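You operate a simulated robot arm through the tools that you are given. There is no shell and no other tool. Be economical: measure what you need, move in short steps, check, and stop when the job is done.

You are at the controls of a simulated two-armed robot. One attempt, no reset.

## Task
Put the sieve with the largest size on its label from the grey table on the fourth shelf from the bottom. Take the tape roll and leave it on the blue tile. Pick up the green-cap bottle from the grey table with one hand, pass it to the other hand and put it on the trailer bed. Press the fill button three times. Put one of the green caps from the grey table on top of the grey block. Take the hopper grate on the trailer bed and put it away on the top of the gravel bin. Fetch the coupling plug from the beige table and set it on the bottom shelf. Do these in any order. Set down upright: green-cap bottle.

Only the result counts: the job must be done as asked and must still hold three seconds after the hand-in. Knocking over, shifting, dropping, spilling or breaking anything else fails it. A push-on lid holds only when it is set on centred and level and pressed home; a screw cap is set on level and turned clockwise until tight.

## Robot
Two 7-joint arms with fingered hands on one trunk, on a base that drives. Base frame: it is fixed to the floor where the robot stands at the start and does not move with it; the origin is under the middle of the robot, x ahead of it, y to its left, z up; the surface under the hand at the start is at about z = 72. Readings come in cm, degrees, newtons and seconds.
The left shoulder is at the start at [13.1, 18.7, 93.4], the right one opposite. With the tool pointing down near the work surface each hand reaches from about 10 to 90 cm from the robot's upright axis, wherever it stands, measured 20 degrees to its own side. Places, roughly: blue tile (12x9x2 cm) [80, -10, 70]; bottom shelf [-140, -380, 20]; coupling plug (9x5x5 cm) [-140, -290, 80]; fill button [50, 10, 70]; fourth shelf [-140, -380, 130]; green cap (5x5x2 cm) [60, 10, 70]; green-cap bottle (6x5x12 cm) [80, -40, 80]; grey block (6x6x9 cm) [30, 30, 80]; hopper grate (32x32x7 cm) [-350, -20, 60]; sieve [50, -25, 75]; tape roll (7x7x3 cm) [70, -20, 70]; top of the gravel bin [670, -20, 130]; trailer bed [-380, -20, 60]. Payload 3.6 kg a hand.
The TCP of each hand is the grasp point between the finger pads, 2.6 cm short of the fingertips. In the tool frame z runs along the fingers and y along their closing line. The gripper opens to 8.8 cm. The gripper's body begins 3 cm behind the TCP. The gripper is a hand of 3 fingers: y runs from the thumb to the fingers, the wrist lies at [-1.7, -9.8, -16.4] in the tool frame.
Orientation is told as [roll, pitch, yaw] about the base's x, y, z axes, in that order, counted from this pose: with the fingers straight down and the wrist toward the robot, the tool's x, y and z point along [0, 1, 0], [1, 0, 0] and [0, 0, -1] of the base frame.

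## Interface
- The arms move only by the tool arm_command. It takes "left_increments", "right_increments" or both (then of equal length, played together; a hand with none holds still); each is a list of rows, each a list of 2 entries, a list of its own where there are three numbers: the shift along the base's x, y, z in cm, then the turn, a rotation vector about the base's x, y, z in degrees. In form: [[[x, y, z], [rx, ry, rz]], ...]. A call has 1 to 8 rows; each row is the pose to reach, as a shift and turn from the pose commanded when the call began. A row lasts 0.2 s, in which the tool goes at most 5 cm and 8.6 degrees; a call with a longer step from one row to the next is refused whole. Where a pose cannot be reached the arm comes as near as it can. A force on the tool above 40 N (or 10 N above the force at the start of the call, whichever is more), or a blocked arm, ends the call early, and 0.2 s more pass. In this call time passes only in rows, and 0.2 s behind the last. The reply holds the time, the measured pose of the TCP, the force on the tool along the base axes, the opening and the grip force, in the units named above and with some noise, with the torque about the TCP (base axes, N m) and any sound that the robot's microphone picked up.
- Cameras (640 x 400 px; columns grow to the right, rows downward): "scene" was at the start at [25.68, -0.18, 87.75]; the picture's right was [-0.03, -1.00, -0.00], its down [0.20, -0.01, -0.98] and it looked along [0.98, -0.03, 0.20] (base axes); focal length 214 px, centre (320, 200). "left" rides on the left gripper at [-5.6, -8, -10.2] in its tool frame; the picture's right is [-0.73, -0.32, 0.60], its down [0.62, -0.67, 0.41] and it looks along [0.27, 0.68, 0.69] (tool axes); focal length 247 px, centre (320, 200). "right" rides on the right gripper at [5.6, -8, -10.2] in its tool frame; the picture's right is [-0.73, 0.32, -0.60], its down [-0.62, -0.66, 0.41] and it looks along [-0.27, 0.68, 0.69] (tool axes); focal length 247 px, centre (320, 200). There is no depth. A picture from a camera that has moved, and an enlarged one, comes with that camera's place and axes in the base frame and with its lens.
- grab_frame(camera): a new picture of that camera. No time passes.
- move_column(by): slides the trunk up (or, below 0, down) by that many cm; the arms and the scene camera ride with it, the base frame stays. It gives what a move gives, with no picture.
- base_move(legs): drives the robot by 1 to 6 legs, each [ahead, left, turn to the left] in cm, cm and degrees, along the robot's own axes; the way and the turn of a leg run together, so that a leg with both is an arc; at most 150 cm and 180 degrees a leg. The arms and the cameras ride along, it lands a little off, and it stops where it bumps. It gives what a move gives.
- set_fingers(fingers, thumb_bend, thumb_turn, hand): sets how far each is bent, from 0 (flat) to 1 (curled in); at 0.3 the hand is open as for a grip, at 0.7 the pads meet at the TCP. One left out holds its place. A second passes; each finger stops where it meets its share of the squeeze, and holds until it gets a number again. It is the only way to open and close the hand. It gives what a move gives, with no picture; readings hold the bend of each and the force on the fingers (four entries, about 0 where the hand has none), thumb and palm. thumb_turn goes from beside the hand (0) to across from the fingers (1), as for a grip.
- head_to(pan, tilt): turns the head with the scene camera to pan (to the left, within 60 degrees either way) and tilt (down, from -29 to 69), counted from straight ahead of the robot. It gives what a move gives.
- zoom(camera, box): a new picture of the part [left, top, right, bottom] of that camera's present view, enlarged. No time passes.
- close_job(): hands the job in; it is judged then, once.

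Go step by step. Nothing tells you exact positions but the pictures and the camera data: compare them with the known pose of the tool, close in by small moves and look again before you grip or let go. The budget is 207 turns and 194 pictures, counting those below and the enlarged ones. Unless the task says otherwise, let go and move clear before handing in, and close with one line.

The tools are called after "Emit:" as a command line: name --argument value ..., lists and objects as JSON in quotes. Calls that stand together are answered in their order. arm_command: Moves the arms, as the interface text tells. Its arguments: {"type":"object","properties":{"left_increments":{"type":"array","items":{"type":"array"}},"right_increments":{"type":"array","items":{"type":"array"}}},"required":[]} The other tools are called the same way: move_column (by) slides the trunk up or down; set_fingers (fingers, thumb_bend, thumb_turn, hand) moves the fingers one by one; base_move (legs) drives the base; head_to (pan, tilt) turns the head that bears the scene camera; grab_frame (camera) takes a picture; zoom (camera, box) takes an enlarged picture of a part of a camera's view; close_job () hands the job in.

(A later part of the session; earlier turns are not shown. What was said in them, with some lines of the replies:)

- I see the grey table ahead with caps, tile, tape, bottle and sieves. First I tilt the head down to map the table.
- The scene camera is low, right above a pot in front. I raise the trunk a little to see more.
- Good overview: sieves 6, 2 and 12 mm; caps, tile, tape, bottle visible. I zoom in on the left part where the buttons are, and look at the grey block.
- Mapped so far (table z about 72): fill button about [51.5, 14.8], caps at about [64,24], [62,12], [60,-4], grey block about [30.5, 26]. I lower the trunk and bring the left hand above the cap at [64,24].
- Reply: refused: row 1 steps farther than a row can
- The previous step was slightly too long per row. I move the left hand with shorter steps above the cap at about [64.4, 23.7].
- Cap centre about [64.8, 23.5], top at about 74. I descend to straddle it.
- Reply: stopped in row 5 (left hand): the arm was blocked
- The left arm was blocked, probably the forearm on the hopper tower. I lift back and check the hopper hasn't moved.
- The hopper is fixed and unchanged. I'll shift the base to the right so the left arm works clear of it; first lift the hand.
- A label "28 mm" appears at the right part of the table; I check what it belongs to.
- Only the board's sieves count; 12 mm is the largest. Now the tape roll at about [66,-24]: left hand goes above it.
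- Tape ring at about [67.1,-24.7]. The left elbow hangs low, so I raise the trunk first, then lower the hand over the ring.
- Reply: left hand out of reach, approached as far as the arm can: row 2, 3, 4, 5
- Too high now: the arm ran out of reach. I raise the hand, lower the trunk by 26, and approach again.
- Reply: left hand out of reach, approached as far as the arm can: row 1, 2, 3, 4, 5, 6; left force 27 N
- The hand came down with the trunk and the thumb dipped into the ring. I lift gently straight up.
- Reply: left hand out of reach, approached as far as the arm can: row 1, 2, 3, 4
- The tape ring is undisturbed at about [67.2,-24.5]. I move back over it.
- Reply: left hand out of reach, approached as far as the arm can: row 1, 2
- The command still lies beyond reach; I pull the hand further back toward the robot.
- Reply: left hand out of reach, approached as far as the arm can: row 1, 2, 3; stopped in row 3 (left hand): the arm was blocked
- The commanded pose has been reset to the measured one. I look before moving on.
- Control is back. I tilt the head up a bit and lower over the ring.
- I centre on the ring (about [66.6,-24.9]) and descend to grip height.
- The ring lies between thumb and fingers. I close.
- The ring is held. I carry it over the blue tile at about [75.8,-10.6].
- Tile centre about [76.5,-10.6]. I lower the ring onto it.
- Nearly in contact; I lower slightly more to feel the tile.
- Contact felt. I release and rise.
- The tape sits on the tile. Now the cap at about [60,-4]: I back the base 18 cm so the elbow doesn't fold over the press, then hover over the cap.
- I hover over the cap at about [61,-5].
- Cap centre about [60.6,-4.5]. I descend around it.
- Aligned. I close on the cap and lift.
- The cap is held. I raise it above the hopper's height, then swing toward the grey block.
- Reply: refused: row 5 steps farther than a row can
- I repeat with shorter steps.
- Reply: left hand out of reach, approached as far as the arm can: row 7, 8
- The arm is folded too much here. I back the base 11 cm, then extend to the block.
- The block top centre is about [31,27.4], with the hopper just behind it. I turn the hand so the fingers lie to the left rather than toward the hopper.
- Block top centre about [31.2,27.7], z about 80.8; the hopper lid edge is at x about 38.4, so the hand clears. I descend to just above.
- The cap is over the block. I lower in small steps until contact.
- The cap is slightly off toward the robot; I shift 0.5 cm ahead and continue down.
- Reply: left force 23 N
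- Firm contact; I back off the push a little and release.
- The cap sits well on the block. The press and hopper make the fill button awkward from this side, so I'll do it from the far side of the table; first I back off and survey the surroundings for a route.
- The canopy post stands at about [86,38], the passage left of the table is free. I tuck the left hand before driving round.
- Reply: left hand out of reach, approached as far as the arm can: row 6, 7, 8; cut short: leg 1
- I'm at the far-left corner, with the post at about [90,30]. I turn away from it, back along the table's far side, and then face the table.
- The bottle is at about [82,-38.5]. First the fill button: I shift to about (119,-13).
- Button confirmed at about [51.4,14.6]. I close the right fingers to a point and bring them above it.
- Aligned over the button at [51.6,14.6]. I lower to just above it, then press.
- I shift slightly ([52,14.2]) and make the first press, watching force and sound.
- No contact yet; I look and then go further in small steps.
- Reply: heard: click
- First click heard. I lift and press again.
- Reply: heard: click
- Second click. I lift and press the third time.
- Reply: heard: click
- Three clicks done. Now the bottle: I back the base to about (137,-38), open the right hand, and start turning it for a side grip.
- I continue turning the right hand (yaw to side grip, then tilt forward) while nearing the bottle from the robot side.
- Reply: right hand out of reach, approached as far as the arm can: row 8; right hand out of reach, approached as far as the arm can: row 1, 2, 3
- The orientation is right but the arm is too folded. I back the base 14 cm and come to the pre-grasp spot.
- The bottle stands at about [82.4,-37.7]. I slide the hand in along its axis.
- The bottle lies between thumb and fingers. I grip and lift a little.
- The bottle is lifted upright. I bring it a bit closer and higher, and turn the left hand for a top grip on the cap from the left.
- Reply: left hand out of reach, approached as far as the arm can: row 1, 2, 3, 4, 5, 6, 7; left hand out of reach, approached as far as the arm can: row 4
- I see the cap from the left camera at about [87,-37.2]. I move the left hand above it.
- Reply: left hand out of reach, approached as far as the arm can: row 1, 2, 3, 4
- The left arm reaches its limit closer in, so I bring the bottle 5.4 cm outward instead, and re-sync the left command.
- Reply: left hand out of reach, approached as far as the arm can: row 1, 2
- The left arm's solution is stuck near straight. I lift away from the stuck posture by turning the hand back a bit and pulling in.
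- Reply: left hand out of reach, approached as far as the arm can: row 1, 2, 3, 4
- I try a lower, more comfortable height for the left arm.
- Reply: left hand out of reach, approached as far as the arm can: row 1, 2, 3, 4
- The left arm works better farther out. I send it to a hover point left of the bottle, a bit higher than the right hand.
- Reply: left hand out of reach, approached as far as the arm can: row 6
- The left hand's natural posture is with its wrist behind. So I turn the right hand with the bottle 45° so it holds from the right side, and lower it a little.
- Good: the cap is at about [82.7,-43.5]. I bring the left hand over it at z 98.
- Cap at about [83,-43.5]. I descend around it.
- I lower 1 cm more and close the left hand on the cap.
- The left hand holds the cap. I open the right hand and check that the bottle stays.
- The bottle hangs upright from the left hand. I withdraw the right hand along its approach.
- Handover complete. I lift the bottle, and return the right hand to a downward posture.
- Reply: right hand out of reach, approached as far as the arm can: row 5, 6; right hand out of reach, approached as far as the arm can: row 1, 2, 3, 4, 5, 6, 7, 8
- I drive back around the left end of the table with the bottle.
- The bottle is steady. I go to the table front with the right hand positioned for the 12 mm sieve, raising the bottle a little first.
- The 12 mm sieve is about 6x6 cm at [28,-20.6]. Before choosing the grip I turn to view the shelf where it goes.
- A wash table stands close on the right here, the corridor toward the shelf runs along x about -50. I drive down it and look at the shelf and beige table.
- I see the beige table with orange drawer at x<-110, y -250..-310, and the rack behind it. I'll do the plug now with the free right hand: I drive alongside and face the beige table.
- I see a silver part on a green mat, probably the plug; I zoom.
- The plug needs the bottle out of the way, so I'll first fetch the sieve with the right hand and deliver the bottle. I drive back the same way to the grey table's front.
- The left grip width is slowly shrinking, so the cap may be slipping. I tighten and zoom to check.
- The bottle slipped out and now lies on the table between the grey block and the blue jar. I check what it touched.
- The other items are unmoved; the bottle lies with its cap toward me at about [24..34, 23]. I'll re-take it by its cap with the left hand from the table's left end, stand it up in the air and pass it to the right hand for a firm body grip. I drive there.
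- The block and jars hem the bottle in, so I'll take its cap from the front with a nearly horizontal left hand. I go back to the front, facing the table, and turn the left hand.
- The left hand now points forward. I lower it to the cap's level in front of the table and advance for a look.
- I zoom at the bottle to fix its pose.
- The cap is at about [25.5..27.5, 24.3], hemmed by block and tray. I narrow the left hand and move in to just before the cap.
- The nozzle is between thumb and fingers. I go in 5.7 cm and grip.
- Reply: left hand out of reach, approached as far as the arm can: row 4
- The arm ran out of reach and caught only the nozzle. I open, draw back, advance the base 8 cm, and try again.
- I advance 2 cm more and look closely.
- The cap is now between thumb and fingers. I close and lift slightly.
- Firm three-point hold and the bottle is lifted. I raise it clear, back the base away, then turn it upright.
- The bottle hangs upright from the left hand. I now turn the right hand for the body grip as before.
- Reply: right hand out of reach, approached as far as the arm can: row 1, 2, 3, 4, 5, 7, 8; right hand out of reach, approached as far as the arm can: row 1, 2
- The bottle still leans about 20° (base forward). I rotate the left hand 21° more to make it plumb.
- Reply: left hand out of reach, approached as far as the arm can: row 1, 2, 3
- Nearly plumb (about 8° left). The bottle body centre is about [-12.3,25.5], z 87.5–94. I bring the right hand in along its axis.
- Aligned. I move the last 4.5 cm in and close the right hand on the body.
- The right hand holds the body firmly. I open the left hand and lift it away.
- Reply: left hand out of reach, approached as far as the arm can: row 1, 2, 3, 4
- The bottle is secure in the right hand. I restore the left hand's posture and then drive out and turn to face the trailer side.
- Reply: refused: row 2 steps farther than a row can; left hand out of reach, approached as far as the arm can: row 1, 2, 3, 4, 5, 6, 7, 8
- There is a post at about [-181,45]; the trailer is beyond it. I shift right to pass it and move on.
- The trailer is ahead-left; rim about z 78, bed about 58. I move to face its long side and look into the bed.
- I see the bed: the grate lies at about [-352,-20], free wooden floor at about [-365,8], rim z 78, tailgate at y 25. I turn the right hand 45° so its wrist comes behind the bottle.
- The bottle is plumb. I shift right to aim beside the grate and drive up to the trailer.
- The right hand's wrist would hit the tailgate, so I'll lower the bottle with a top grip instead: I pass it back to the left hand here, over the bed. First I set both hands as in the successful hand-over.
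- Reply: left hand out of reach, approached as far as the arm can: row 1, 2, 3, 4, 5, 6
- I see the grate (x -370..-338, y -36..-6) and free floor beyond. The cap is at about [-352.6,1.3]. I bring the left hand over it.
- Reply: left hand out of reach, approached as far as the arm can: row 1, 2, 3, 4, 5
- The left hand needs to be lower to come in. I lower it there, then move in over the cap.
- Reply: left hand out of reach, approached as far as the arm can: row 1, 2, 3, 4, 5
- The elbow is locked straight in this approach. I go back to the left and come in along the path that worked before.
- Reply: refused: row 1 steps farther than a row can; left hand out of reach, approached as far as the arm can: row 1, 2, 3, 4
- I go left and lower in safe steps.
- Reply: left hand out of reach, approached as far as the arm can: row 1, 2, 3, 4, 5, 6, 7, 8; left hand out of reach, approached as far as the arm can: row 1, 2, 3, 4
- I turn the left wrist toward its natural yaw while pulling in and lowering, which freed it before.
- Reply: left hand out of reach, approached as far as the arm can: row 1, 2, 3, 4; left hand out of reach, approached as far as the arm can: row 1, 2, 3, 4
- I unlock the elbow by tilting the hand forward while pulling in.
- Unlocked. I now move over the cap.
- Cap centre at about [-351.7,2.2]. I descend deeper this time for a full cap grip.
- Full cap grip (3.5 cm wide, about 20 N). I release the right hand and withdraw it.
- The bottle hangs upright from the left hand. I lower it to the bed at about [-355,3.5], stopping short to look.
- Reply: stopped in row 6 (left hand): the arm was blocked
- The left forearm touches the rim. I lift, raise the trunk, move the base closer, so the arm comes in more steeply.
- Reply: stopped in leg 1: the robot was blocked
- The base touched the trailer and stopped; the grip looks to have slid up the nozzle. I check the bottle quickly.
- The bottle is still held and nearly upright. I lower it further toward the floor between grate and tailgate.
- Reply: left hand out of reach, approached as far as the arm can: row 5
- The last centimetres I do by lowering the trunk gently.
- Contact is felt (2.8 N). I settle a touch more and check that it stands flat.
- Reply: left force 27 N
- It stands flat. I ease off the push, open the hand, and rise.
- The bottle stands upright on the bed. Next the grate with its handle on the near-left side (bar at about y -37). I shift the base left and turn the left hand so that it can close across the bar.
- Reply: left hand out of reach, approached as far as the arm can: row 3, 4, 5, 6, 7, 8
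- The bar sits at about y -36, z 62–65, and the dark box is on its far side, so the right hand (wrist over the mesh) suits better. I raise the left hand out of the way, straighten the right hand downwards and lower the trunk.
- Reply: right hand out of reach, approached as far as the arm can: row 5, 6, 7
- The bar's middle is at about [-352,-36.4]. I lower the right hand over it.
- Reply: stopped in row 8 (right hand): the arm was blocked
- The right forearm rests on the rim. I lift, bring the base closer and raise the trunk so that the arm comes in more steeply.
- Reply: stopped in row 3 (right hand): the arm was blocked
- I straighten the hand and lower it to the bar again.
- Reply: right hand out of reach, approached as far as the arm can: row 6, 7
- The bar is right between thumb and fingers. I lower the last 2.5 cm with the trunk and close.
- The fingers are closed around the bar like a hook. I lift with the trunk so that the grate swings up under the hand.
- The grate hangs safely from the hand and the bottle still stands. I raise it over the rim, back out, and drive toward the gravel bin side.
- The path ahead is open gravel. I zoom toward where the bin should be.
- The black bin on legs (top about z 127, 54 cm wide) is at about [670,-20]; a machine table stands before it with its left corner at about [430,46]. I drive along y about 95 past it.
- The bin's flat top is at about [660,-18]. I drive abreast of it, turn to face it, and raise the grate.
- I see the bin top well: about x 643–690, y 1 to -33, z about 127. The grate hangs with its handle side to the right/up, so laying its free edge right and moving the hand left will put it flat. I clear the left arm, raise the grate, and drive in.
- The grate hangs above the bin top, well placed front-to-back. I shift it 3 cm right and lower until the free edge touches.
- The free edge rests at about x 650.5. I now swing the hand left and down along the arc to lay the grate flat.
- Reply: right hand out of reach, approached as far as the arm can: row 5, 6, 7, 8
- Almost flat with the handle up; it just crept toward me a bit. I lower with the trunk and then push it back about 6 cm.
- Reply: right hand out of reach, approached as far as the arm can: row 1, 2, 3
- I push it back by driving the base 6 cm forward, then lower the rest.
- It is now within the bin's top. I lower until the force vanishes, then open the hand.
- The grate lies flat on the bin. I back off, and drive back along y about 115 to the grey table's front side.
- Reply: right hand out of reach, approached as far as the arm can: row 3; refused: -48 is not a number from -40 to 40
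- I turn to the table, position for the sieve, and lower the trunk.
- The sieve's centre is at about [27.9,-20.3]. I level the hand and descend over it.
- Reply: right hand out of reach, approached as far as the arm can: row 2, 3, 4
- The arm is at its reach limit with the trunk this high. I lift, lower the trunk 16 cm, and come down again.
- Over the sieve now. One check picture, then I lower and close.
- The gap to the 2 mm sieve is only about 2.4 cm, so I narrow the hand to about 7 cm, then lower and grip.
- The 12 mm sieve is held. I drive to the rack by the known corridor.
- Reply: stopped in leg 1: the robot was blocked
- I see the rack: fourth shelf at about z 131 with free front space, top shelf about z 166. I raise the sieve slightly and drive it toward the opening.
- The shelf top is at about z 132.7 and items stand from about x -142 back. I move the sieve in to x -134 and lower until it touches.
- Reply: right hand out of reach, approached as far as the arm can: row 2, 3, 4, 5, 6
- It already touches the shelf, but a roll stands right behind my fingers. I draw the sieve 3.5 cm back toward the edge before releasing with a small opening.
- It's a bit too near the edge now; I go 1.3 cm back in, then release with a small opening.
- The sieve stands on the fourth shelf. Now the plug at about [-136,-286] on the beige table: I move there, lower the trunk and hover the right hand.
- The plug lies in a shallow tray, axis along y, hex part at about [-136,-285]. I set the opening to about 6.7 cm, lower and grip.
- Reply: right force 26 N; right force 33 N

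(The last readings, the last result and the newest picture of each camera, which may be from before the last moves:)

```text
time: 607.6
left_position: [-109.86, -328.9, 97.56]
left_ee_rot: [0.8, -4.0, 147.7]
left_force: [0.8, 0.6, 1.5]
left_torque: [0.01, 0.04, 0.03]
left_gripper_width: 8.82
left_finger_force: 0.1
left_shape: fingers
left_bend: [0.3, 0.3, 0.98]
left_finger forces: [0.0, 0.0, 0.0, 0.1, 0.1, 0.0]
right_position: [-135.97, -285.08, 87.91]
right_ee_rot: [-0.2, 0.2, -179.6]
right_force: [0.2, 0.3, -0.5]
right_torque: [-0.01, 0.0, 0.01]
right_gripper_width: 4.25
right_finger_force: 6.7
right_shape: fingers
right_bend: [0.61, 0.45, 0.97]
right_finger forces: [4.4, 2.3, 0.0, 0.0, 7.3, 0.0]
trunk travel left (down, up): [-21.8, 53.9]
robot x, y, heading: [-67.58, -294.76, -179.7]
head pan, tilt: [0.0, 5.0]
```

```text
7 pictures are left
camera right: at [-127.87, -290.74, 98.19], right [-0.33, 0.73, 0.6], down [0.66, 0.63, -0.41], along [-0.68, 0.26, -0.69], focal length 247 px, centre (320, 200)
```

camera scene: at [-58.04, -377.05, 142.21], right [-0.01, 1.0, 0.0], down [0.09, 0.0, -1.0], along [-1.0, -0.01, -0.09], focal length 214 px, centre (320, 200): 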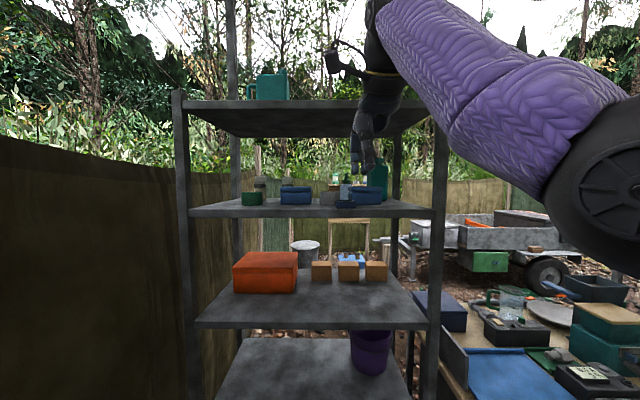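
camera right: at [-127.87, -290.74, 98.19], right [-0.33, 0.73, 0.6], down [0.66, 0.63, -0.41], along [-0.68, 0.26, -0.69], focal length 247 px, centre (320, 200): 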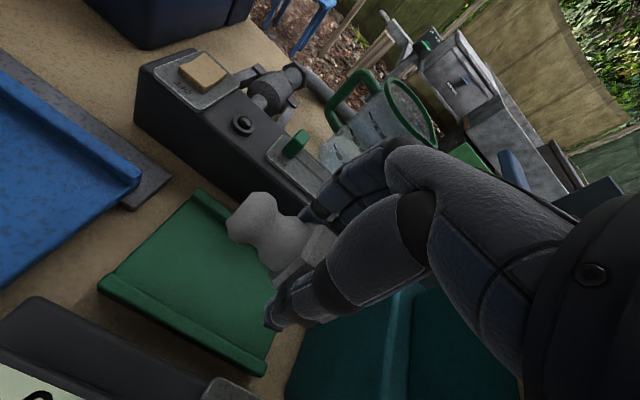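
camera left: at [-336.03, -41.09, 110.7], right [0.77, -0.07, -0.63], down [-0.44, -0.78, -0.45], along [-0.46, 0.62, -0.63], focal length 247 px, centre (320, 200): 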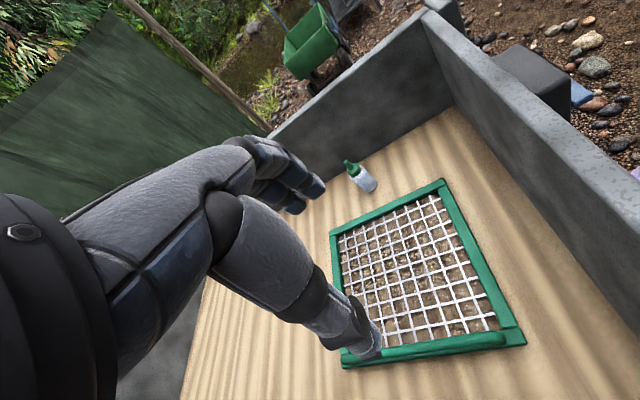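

The plug is held; I tighten the grip, tuck the left arm, and go before the rack with the trunk fully lowered.

Emit:
set_fingers --hand "right" --fingers 0.75 --thumb_bend 0.7

Emit:
base_move --legs '[[-31, 0, 0], [0, 76, 0]]'

Emit:
arm_command --left_increments '[[[0, 2, 4.5], [0, 0, 0]], [[0, 4, 9], [0, 0, 0]], [[0, 6, 13.5], [0, 0, 0]], [[0, 8, 18], [0, 0, 0]], [[0, 10, 22.5], [0, 0, 0]], [[0, 12, 27], [0, 0, 0]], [[0, 13, 31], [0, 0, 0]]]' --right_increments '[[[2, 0, -2], [0, 0, 0]], [[4, 0, -4], [0, 0, 0]], [[6, 0, -6], [0, 0, 0]], [[8, 0, -8], [0, 0, 0]], [[10, 0, -10], [0, 0, 0]], [[12, 0, -12], [0, 0, 0]], [[13, 0, -15], [0, 0, 0]]]'

Emit:
move_column --by -21.5

Emit:
head_to --pan -5 --tilt 40

Emit:
grab_frame --camera "scene"

```text
time: 608.6
left_position: [-109.72, -328.86, 97.62]
left_ee_rot: [0.8, -4.0, 147.7]
left_force: [0.0, 0.0, -0.6]
left_torque: [-0.01, 0.0, -0.02]
left_gripper_width: 8.81
left_finger_force: 0.0
left_shape: fingers
left_bend: [0.3, 0.3, 0.98]
left_finger forces: [0.1, 0.0, 0.0, 0.0, 0.0, 0.0]
right_position: [-135.98, -285.14, 88.1]
right_ee_rot: [-0.1, 0.0, -179.5]
right_force: [-0.2, -0.4, -1.5]
right_torque: [0.01, 0.01, 0.01]
right_gripper_width: 4.07
right_finger_force: 16.4
right_shape: fingers
right_bend: [0.64, 0.43, 0.97]
right_finger forces: [10.3, 5.4, 0.1, 0.0, 16.1, 0.1]
trunk travel left (down, up): [-21.8, 53.9]
robot x, y, heading: [-67.34, -295.13, -179.6]
head pan, tilt: [0.0, 5.0]
```

```text
time: 614.4
left_position: [-78.8, -405.28, 97.65]
left_ee_rot: [0.9, -4.1, 147.5]
left_force: [-0.3, 0.5, 0.3]
left_torque: [0.0, 0.01, 0.01]
left_gripper_width: 8.81
left_finger_force: 0.0
left_shape: fingers
left_bend: [0.3, 0.3, 0.98]
left_finger forces: [0.1, 0.0, 0.0, 0.0, 0.1, 0.1]
right_position: [-104.95, -361.23, 88.01]
right_ee_rot: [-0.3, 0.0, -179.7]
right_force: [0.6, 0.4, -1.1]
right_torque: [-0.01, -0.02, -0.01]
right_gripper_width: 4.07
right_finger_force: 16.2
right_shape: fingers
right_bend: [0.64, 0.43, 0.97]
right_finger forces: [10.3, 5.1, 0.0, 0.0, 16.1, 0.0]
trunk travel left (down, up): [-21.8, 53.9]
robot x, y, heading: [-36.26, -371.48, -179.8]
head pan, tilt: [0.0, 5.0]
```

```text
time: 616.2
left_position: [-78.77, -392.26, 128.84]
left_ee_rot: [0.9, -4.0, 147.6]
left_force: [-0.6, 0.6, -0.1]
left_torque: [-0.03, 0.0, 0.01]
left_gripper_width: 8.84
left_finger_force: 0.1
left_shape: fingers
left_bend: [0.3, 0.3, 0.98]
left_finger forces: [0.0, 0.1, 0.1, 0.1, 0.1, 0.0]
right_position: [-93.86, -359.28, 74.69]
right_ee_rot: [-2.0, -2.7, 179.1]
right_force: [0.6, -0.5, -1.8]
right_torque: [-0.03, 0.0, 0.02]
right_gripper_width: 4.06
right_finger_force: 15.2
right_shape: fingers
right_bend: [0.65, 0.43, 0.96]
right_finger forces: [10.4, 5.0, 0.0, 0.0, 16.0, 0.1]
trunk travel left (down, up): [-21.8, 53.9]
robot x, y, heading: [-36.22, -371.58, -179.8]
head pan, tilt: [0.0, 5.0]
stopped in row 7 (right hand): the arm was blocked; the commanded pose is now the measured one
```

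```text
time: 618.5
left_position: [-78.71, -392.18, 107.29]
left_ee_rot: [0.8, -4.0, 147.5]
left_force: [-0.1, -0.1, 0.3]
left_torque: [0.02, 0.01, 0.01]
left_gripper_width: 8.82
left_finger_force: 0.1
left_shape: fingers
left_bend: [0.3, 0.3, 0.98]
left_finger forces: [0.0, 0.0, 0.0, 0.0, 0.0, 0.0]
right_position: [-95.03, -356.9, 53.82]
right_ee_rot: [-6.0, -4.9, 179.1]
right_force: [0.5, -0.5, -0.5]
right_torque: [0.04, -0.02, -0.03]
right_gripper_width: 4.07
right_finger_force: 15.5
right_shape: fingers
right_bend: [0.65, 0.43, 0.96]
right_finger forces: [10.4, 5.1, 0.0, 0.0, 16.0, 0.0]
trunk travel left (down, up): [-0.3, 75.4]
robot x, y, heading: [-36.02, -371.69, -179.7]
head pan, tilt: [0.0, 5.0]
```

```text
time: 619.5
left_position: [-78.7, -392.2, 107.34]
left_ee_rot: [0.9, -3.9, 147.5]
left_force: [-0.7, 0.6, -0.6]
left_torque: [0.02, 0.0, -0.02]
left_gripper_width: 8.85
left_finger_force: 0.0
left_shape: fingers
left_bend: [0.3, 0.3, 0.98]
left_finger forces: [0.1, 0.0, 0.0, 0.0, 0.0, 0.0]
right_position: [-94.75, -356.84, 53.46]
right_ee_rot: [-6.2, -4.5, 179.2]
right_force: [-0.1, -1.2, -1.1]
right_torque: [-0.02, 0.0, 0.0]
right_gripper_width: 4.06
right_finger_force: 15.5
right_shape: fingers
right_bend: [0.65, 0.43, 0.96]
right_finger forces: [10.3, 5.0, 0.1, 0.0, 16.0, 0.0]
trunk travel left (down, up): [-0.3, 75.4]
robot x, y, heading: [-36.53, -371.17, -179.7]
head pan, tilt: [-5.0, 40.0]
```

```text
6 pictures are left
camera scene: at [-66.56, -370.76, 71.05], right [0.08, 1.0, 0.0], down [0.64, -0.05, -0.77], along [-0.76, 0.06, -0.64], focal length 214 px, centre (320, 200)
```

scene: 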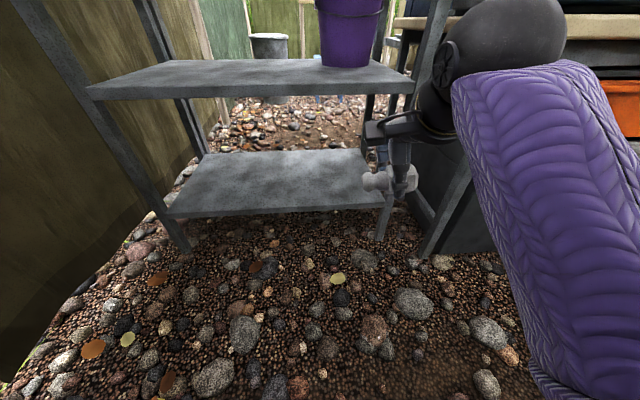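

I see the bottom shelf (z about 21, front edge x -121, y -418..-342) is empty. I bring the plug left and down in front of it.

Emit:
arm_command --right_increments '[[[0, -3, -2], [-2, -1.5, 0]], [[0, -6, -4], [-4, -3, 0]], [[0, -9, -7], [-6.2, -4.5, 0]], [[0, -12, -10], [-6.2, -4.5, 0]], [[0, -14, -14], [-6.2, -4.5, 0]], [[0, -14, -18.5], [-6.2, -4.5, 0]], [[0, -14, -22.5], [-6.2, -4.5, 0]]]'

Emit:
base_move --legs '[[28, 0, 0]]'

Emit:
grab_frame --camera "scene"

```text
time: 620.1
left_position: [-78.77, -392.23, 107.35]
left_ee_rot: [0.8, -3.9, 147.6]
left_force: [1.0, 0.3, 0.0]
left_torque: [0.01, -0.01, -0.02]
left_gripper_width: 8.86
left_finger_force: 0.1
left_shape: fingers
left_bend: [0.3, 0.3, 0.98]
left_finger forces: [0.1, 0.0, 0.0, 0.0, 0.1, 0.0]
right_position: [-96.18, -358.54, 49.76]
right_ee_rot: [-7.9, -3.9, 179.2]
right_force: [0.5, -0.6, -1.0]
right_torque: [-0.04, -0.03, 0.0]
right_gripper_width: 4.03
right_finger_force: 15.5
right_shape: fingers
right_bend: [0.65, 0.43, 0.96]
right_finger forces: [10.4, 4.9, 0.0, 0.1, 15.9, 0.0]
trunk travel left (down, up): [-0.3, 75.4]
robot x, y, heading: [-36.59, -371.42, -179.8]
head pan, tilt: [-5.0, 40.0]
stopped in row 2 (right hand): the arm was blocked; the commanded pose is now the measured one
```

```text
time: 622.1
left_position: [-106.33, -392.47, 107.29]
left_ee_rot: [0.7, -3.9, 147.5]
left_force: [0.5, 0.7, 0.4]
left_torque: [-0.03, 0.03, 0.0]
left_gripper_width: 8.84
left_finger_force: 0.1
left_shape: fingers
left_bend: [0.3, 0.3, 0.98]
left_finger forces: [0.0, 0.0, 0.1, 0.1, 0.1, 0.0]
right_position: [-123.28, -358.51, 48.99]
right_ee_rot: [-8.1, -2.2, 179.0]
right_force: [1.9, -0.6, -4.8]
right_torque: [-0.02, 0.22, -0.03]
right_gripper_width: 4.04
right_finger_force: 17.7
right_shape: fingers
right_bend: [0.65, 0.43, 0.96]
right_finger forces: [10.4, 4.8, 0.0, 0.0, 15.8, 4.3]
trunk travel left (down, up): [-0.3, 75.4]
robot x, y, heading: [-63.84, -371.5, -179.7]
head pan, tilt: [-5.0, 40.0]
stopped in leg 1: the force on the tool passed its limit at 45 N (the readings are from after the stop); the commanded pose is now the measured one
```

```text
5 pictures are left
camera scene: at [-94.08, -370.94, 71.05], right [0.08, 1.0, 0.0], down [0.64, -0.05, -0.77], along [-0.76, 0.06, -0.64], focal length 214 px, centre (320, 200)
```

scene: 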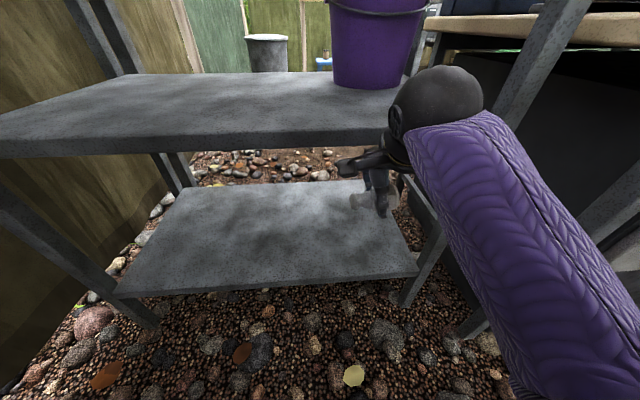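

The palm met the second shelf's edge and stopped. I back off, then extend the arm forward while lowering it well below that shelf.

Emit:
base_move --legs '[[-24, 0, 0]]'

Emit:
arm_command --right_increments '[[[-3.5, -0.5, -2.5], [-2, -1, 0]], [[-6, -1, -6.5], [-4, -2, 0]], [[-5.5, -1.5, -11], [-6, -2, 0]], [[-3.5, -2, -15], [-8, -2, 0]], [[-0.5, -2.5, -18.5], [-8, -2, 0]], [[1, -3, -20.5], [-8, -2, 0]]]'

```text
time: 623.9
left_position: [-82.09, -392.34, 107.29]
left_ee_rot: [0.8, -4.0, 147.6]
left_force: [-0.9, -0.2, 0.4]
left_torque: [0.02, 0.0, 0.0]
left_gripper_width: 8.83
left_finger_force: 0.0
left_shape: fingers
left_bend: [0.3, 0.3, 0.98]
left_finger forces: [0.0, 0.1, 0.0, 0.1, 0.1, 0.0]
right_position: [-98.95, -358.47, 48.93]
right_ee_rot: [-8.0, -2.3, 179.1]
right_force: [-0.7, -0.4, -0.1]
right_torque: [0.02, -0.02, 0.0]
right_gripper_width: 4.01
right_finger_force: 15.8
right_shape: fingers
right_bend: [0.65, 0.43, 0.96]
right_finger forces: [10.5, 4.9, 0.0, 0.0, 15.9, 0.1]
trunk travel left (down, up): [-0.3, 75.4]
robot x, y, heading: [-39.52, -371.66, -179.6]
head pan, tilt: [-5.0, 40.0]
```

```text
time: 625.5
left_position: [-82.09, -392.35, 107.45]
left_ee_rot: [0.9, -3.9, 147.7]
left_force: [0.5, -0.8, 0.5]
left_torque: [0.01, -0.02, 0.01]
left_gripper_width: 8.84
left_finger_force: 0.0
left_shape: fingers
left_bend: [0.3, 0.3, 0.98]
left_finger forces: [0.1, 0.0, 0.0, 0.0, 0.0, 0.0]
right_position: [-100.29, -358.98, 29.41]
right_ee_rot: [-2.5, -2.4, 178.6]
right_force: [-0.1, 0.1, -0.6]
right_torque: [-0.02, 0.02, -0.01]
right_gripper_width: 4.02
right_finger_force: 15.9
right_shape: fingers
right_bend: [0.65, 0.43, 0.96]
right_finger forces: [10.2, 4.9, 0.1, 0.0, 15.8, 0.0]
trunk travel left (down, up): [-0.3, 75.4]
robot x, y, heading: [-39.77, -371.1, -179.7]
head pan, tilt: [-5.0, 40.0]
stopped in row 6 (right hand): the arm was blocked; the commanded pose is now the measured one
```

The plug is now low enough (z 29). I shift left a little and drive it in over the bottom shelf.

Emit:
base_move --legs '[[0, 7, 0], [29, 0, 0]]'

Emit:
grab_frame --camera "scene"

```text
time: 628.1
left_position: [-110.99, -399.57, 107.39]
left_ee_rot: [0.7, -3.9, 147.6]
left_force: [0.5, -0.4, 0.3]
left_torque: [-0.01, -0.02, 0.0]
left_gripper_width: 8.85
left_finger_force: 0.1
left_shape: fingers
left_bend: [0.3, 0.3, 0.98]
left_finger forces: [0.0, 0.1, 0.0, 0.1, 0.1, 0.0]
right_position: [-129.13, -366.28, 29.32]
right_ee_rot: [-2.3, -2.4, 178.5]
right_force: [0.2, -0.1, -1.2]
right_torque: [0.0, -0.02, 0.0]
right_gripper_width: 4.01
right_finger_force: 15.9
right_shape: fingers
right_bend: [0.65, 0.43, 0.96]
right_finger forces: [10.3, 4.9, 0.1, 0.1, 15.8, 0.0]
trunk travel left (down, up): [-0.3, 75.4]
robot x, y, heading: [-68.38, -378.65, -179.8]
head pan, tilt: [-5.0, 40.0]
```

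```text
4 pictures are left
camera scene: at [-98.86, -378.01, 71.04], right [0.08, 1.0, 0.0], down [0.64, -0.05, -0.77], along [-0.76, 0.06, -0.64], focal length 214 px, centre (320, 200)
```

scene: 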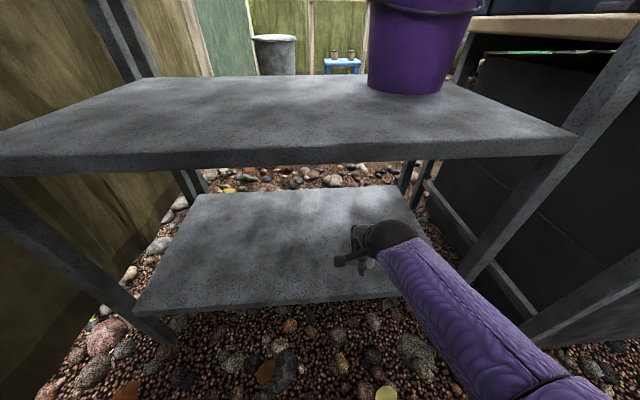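

The hand is over the bottom shelf. I lower until contact.

Emit:
arm_command --right_increments '[[[0, 0, -1.2], [0, 0, 0]], [[0, 0, -2.4], [0, 0, 0]], [[0, 0, -3.4], [0, 0, 0]], [[0, 0, -4.2], [0, 0, 0]]]'

```text
time: 629.1
left_position: [-110.82, -399.4, 107.46]
left_ee_rot: [0.7, -4.1, 147.6]
left_force: [-0.5, 0.1, 0.3]
left_torque: [-0.01, -0.03, 0.02]
left_gripper_width: 8.81
left_finger_force: 0.1
left_shape: fingers
left_bend: [0.3, 0.3, 0.98]
left_finger forces: [0.0, 0.1, 0.1, 0.0, 0.0, 0.0]
right_position: [-129.44, -366.11, 25.38]
right_ee_rot: [-2.3, -2.8, 178.5]
right_force: [3.4, 0.6, 17.8]
right_torque: [-0.04, -0.57, -0.01]
right_gripper_width: 4.01
right_finger_force: 17.1
right_shape: fingers
right_bend: [0.73, 0.42, 0.97]
right_finger forces: [7.3, 5.0, 0.1, 0.0, 20.7, 0.0]
trunk travel left (down, up): [-0.3, 75.4]
robot x, y, heading: [-68.85, -378.54, -179.4]
head pan, tilt: [-5.0, 40.0]
```

Contact at z 25.4. I open and lift the hand a little, then back out.

Emit:
set_fingers --hand "right" --fingers 0.35 --thumb_bend 0.33

Emit:
arm_command --right_increments '[[[0, 0, 2], [0, 0, 0]], [[0, 0, 5.5], [0, 0, 0]]]'

Emit:
zoom --camera "right" --box '[120, 100, 440, 380]'

```text
time: 630.1
left_position: [-110.96, -399.49, 107.44]
left_ee_rot: [0.8, -4.0, 147.6]
left_force: [0.4, 1.2, -0.3]
left_torque: [0.02, 0.0, 0.01]
left_gripper_width: 8.82
left_finger_force: 0.0
left_shape: fingers
left_bend: [0.3, 0.3, 0.98]
left_finger forces: [0.0, 0.0, 0.0, 0.1, 0.0, 0.0]
right_position: [-129.14, -366.15, 25.12]
right_ee_rot: [-2.4, -2.3, 178.5]
right_force: [0.0, 0.0, -0.8]
right_torque: [0.0, -0.04, -0.02]
right_gripper_width: 7.95
right_finger_force: 0.1
right_shape: fingers
right_bend: [0.35, 0.33, 0.97]
right_finger forces: [0.0, 0.0, 0.1, 0.0, 0.1, 0.0]
trunk travel left (down, up): [-0.3, 75.4]
robot x, y, heading: [-68.52, -378.59, -179.7]
head pan, tilt: [-5.0, 40.0]
```

```text
time: 630.9
left_position: [-110.96, -399.48, 107.33]
left_ee_rot: [0.9, -3.9, 147.6]
left_force: [0.2, 0.4, 0.1]
left_torque: [-0.02, 0.04, -0.04]
left_gripper_width: 8.84
left_finger_force: 0.1
left_shape: fingers
left_bend: [0.3, 0.3, 0.98]
left_finger forces: [0.0, 0.0, 0.0, 0.1, 0.0, 0.0]
right_position: [-131.17, -364.43, 31.8]
right_ee_rot: [-3.8, -4.2, 178.1]
right_force: [0.0, -0.5, -0.3]
right_torque: [0.01, 0.0, 0.0]
right_gripper_width: 7.95
right_finger_force: 0.1
right_shape: fingers
right_bend: [0.35, 0.33, 0.97]
right_finger forces: [0.0, 0.0, 0.0, 0.0, 0.0, 0.1]
trunk travel left (down, up): [-0.3, 75.4]
robot x, y, heading: [-68.29, -378.55, -179.6]
head pan, tilt: [-5.0, 40.0]
stopped in row 2 (right hand): the arm was blocked; the commanded pose is now the measured one
```

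```text
1.43 times, centred on (280, 240) of right
camera zoom: at [-122.51, -370.98, 40.94], right [-0.25, 0.7, 0.67], down [0.66, 0.63, -0.42], along [-0.71, 0.34, -0.62], focal length 353 px, centre (377, 143)
```

zoom: 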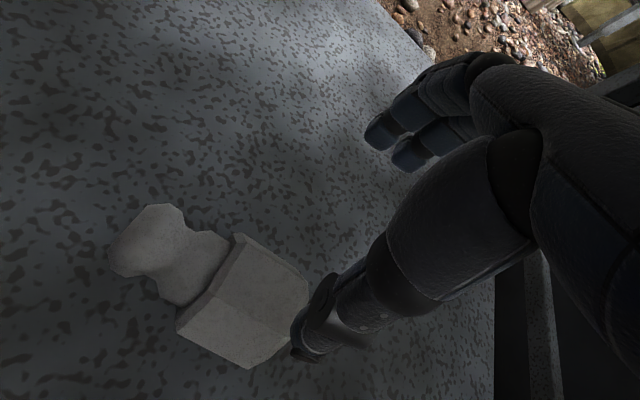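

The plug lies on the bottom shelf. I lower half a centimetre to free the arm from the shelf above, and back straight out.

Emit:
arm_command --right_increments '[[[0.5, -0.3, -0.8], [0, 0, 0]]]'

Emit:
base_move --legs '[[-38, 0, 0]]'

Emit:
move_column --by 30

Emit:
grab_frame --camera "scene"

```text
time: 631.3
left_position: [-111.05, -399.57, 107.38]
left_ee_rot: [0.8, -4.0, 147.6]
left_force: [0.0, 0.9, 0.0]
left_torque: [0.01, -0.02, 0.01]
left_gripper_width: 8.84
left_finger_force: 0.0
left_shape: fingers
left_bend: [0.3, 0.3, 0.98]
left_finger forces: [0.0, 0.0, 0.0, 0.0, 0.0, 0.0]
right_position: [-130.91, -364.22, 31.07]
right_ee_rot: [-4.2, -4.6, 178.0]
right_force: [0.2, 0.5, -0.4]
right_torque: [-0.02, -0.03, -0.03]
right_gripper_width: 7.98
right_finger_force: 0.0
right_shape: fingers
right_bend: [0.35, 0.33, 0.97]
right_finger forces: [0.0, 0.0, 0.1, 0.1, 0.0, 0.0]
trunk travel left (down, up): [-0.3, 75.4]
robot x, y, heading: [-68.28, -378.57, -179.9]
head pan, tilt: [-5.0, 40.0]
```

```text
time: 633.7
left_position: [-72.92, -399.15, 107.27]
left_ee_rot: [0.8, -4.0, 147.6]
left_force: [-0.2, 0.4, -0.7]
left_torque: [0.01, 0.02, 0.0]
left_gripper_width: 8.82
left_finger_force: 0.1
left_shape: fingers
left_bend: [0.3, 0.3, 0.98]
left_finger forces: [0.1, 0.0, 0.0, 0.1, 0.0, 0.0]
right_position: [-92.64, -363.88, 31.06]
right_ee_rot: [-4.3, -4.2, 178.1]
right_force: [-0.5, -0.7, 0.8]
right_torque: [-0.02, -0.01, 0.03]
right_gripper_width: 7.93
right_finger_force: 0.1
right_shape: fingers
right_bend: [0.35, 0.33, 0.97]
right_finger forces: [0.1, 0.0, 0.0, 0.1, 0.1, 0.1]
trunk travel left (down, up): [-0.3, 75.4]
robot x, y, heading: [-30.34, -378.44, -179.6]
head pan, tilt: [-5.0, 40.0]
```

```text
time: 636.7
left_position: [-73.01, -399.08, 137.31]
left_ee_rot: [0.8, -3.9, 147.5]
left_force: [0.3, 0.3, 0.3]
left_torque: [0.03, 0.0, 0.05]
left_gripper_width: 8.84
left_finger_force: 0.1
left_shape: fingers
left_bend: [0.3, 0.3, 0.98]
left_finger forces: [0.0, 0.1, 0.0, 0.0, 0.1, 0.0]
right_position: [-92.54, -363.97, 60.96]
right_ee_rot: [-4.2, -4.4, 178.0]
right_force: [0.4, 0.5, -0.2]
right_torque: [-0.01, 0.0, 0.04]
right_gripper_width: 7.95
right_finger_force: 0.1
right_shape: fingers
right_bend: [0.35, 0.33, 0.97]
right_finger forces: [0.1, 0.0, 0.0, 0.1, 0.0, 0.1]
trunk travel left (down, up): [-30.3, 45.4]
robot x, y, heading: [-30.76, -378.63, -179.9]
head pan, tilt: [-5.0, 40.0]
```

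```text
2 pictures are left
camera scene: at [-54.71, -377.72, 103.64], right [0.08, 1.0, 0.0], down [0.64, -0.05, -0.77], along [-0.76, 0.06, -0.64], focal length 214 px, centre (320, 200)
```

scene: 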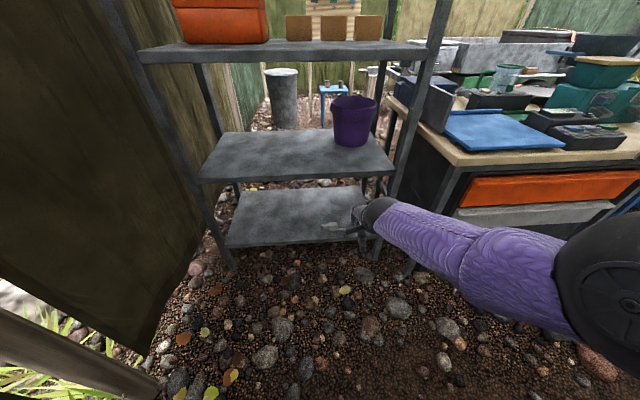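

The plug is on the bottom shelf, the hands are empty and clear, and every other item has been placed. I hand in.

Emit:
close_job

```text
The job is handed in.
```

I finished all seven tasks and handed the job in, but the green-cap bottle slipped out of the left hand once and fell onto the grey table. As far as the pictures showed, it moved nothing else. I picked it up again, passed it between the hands twice more, and set it upright on the trailer bed.
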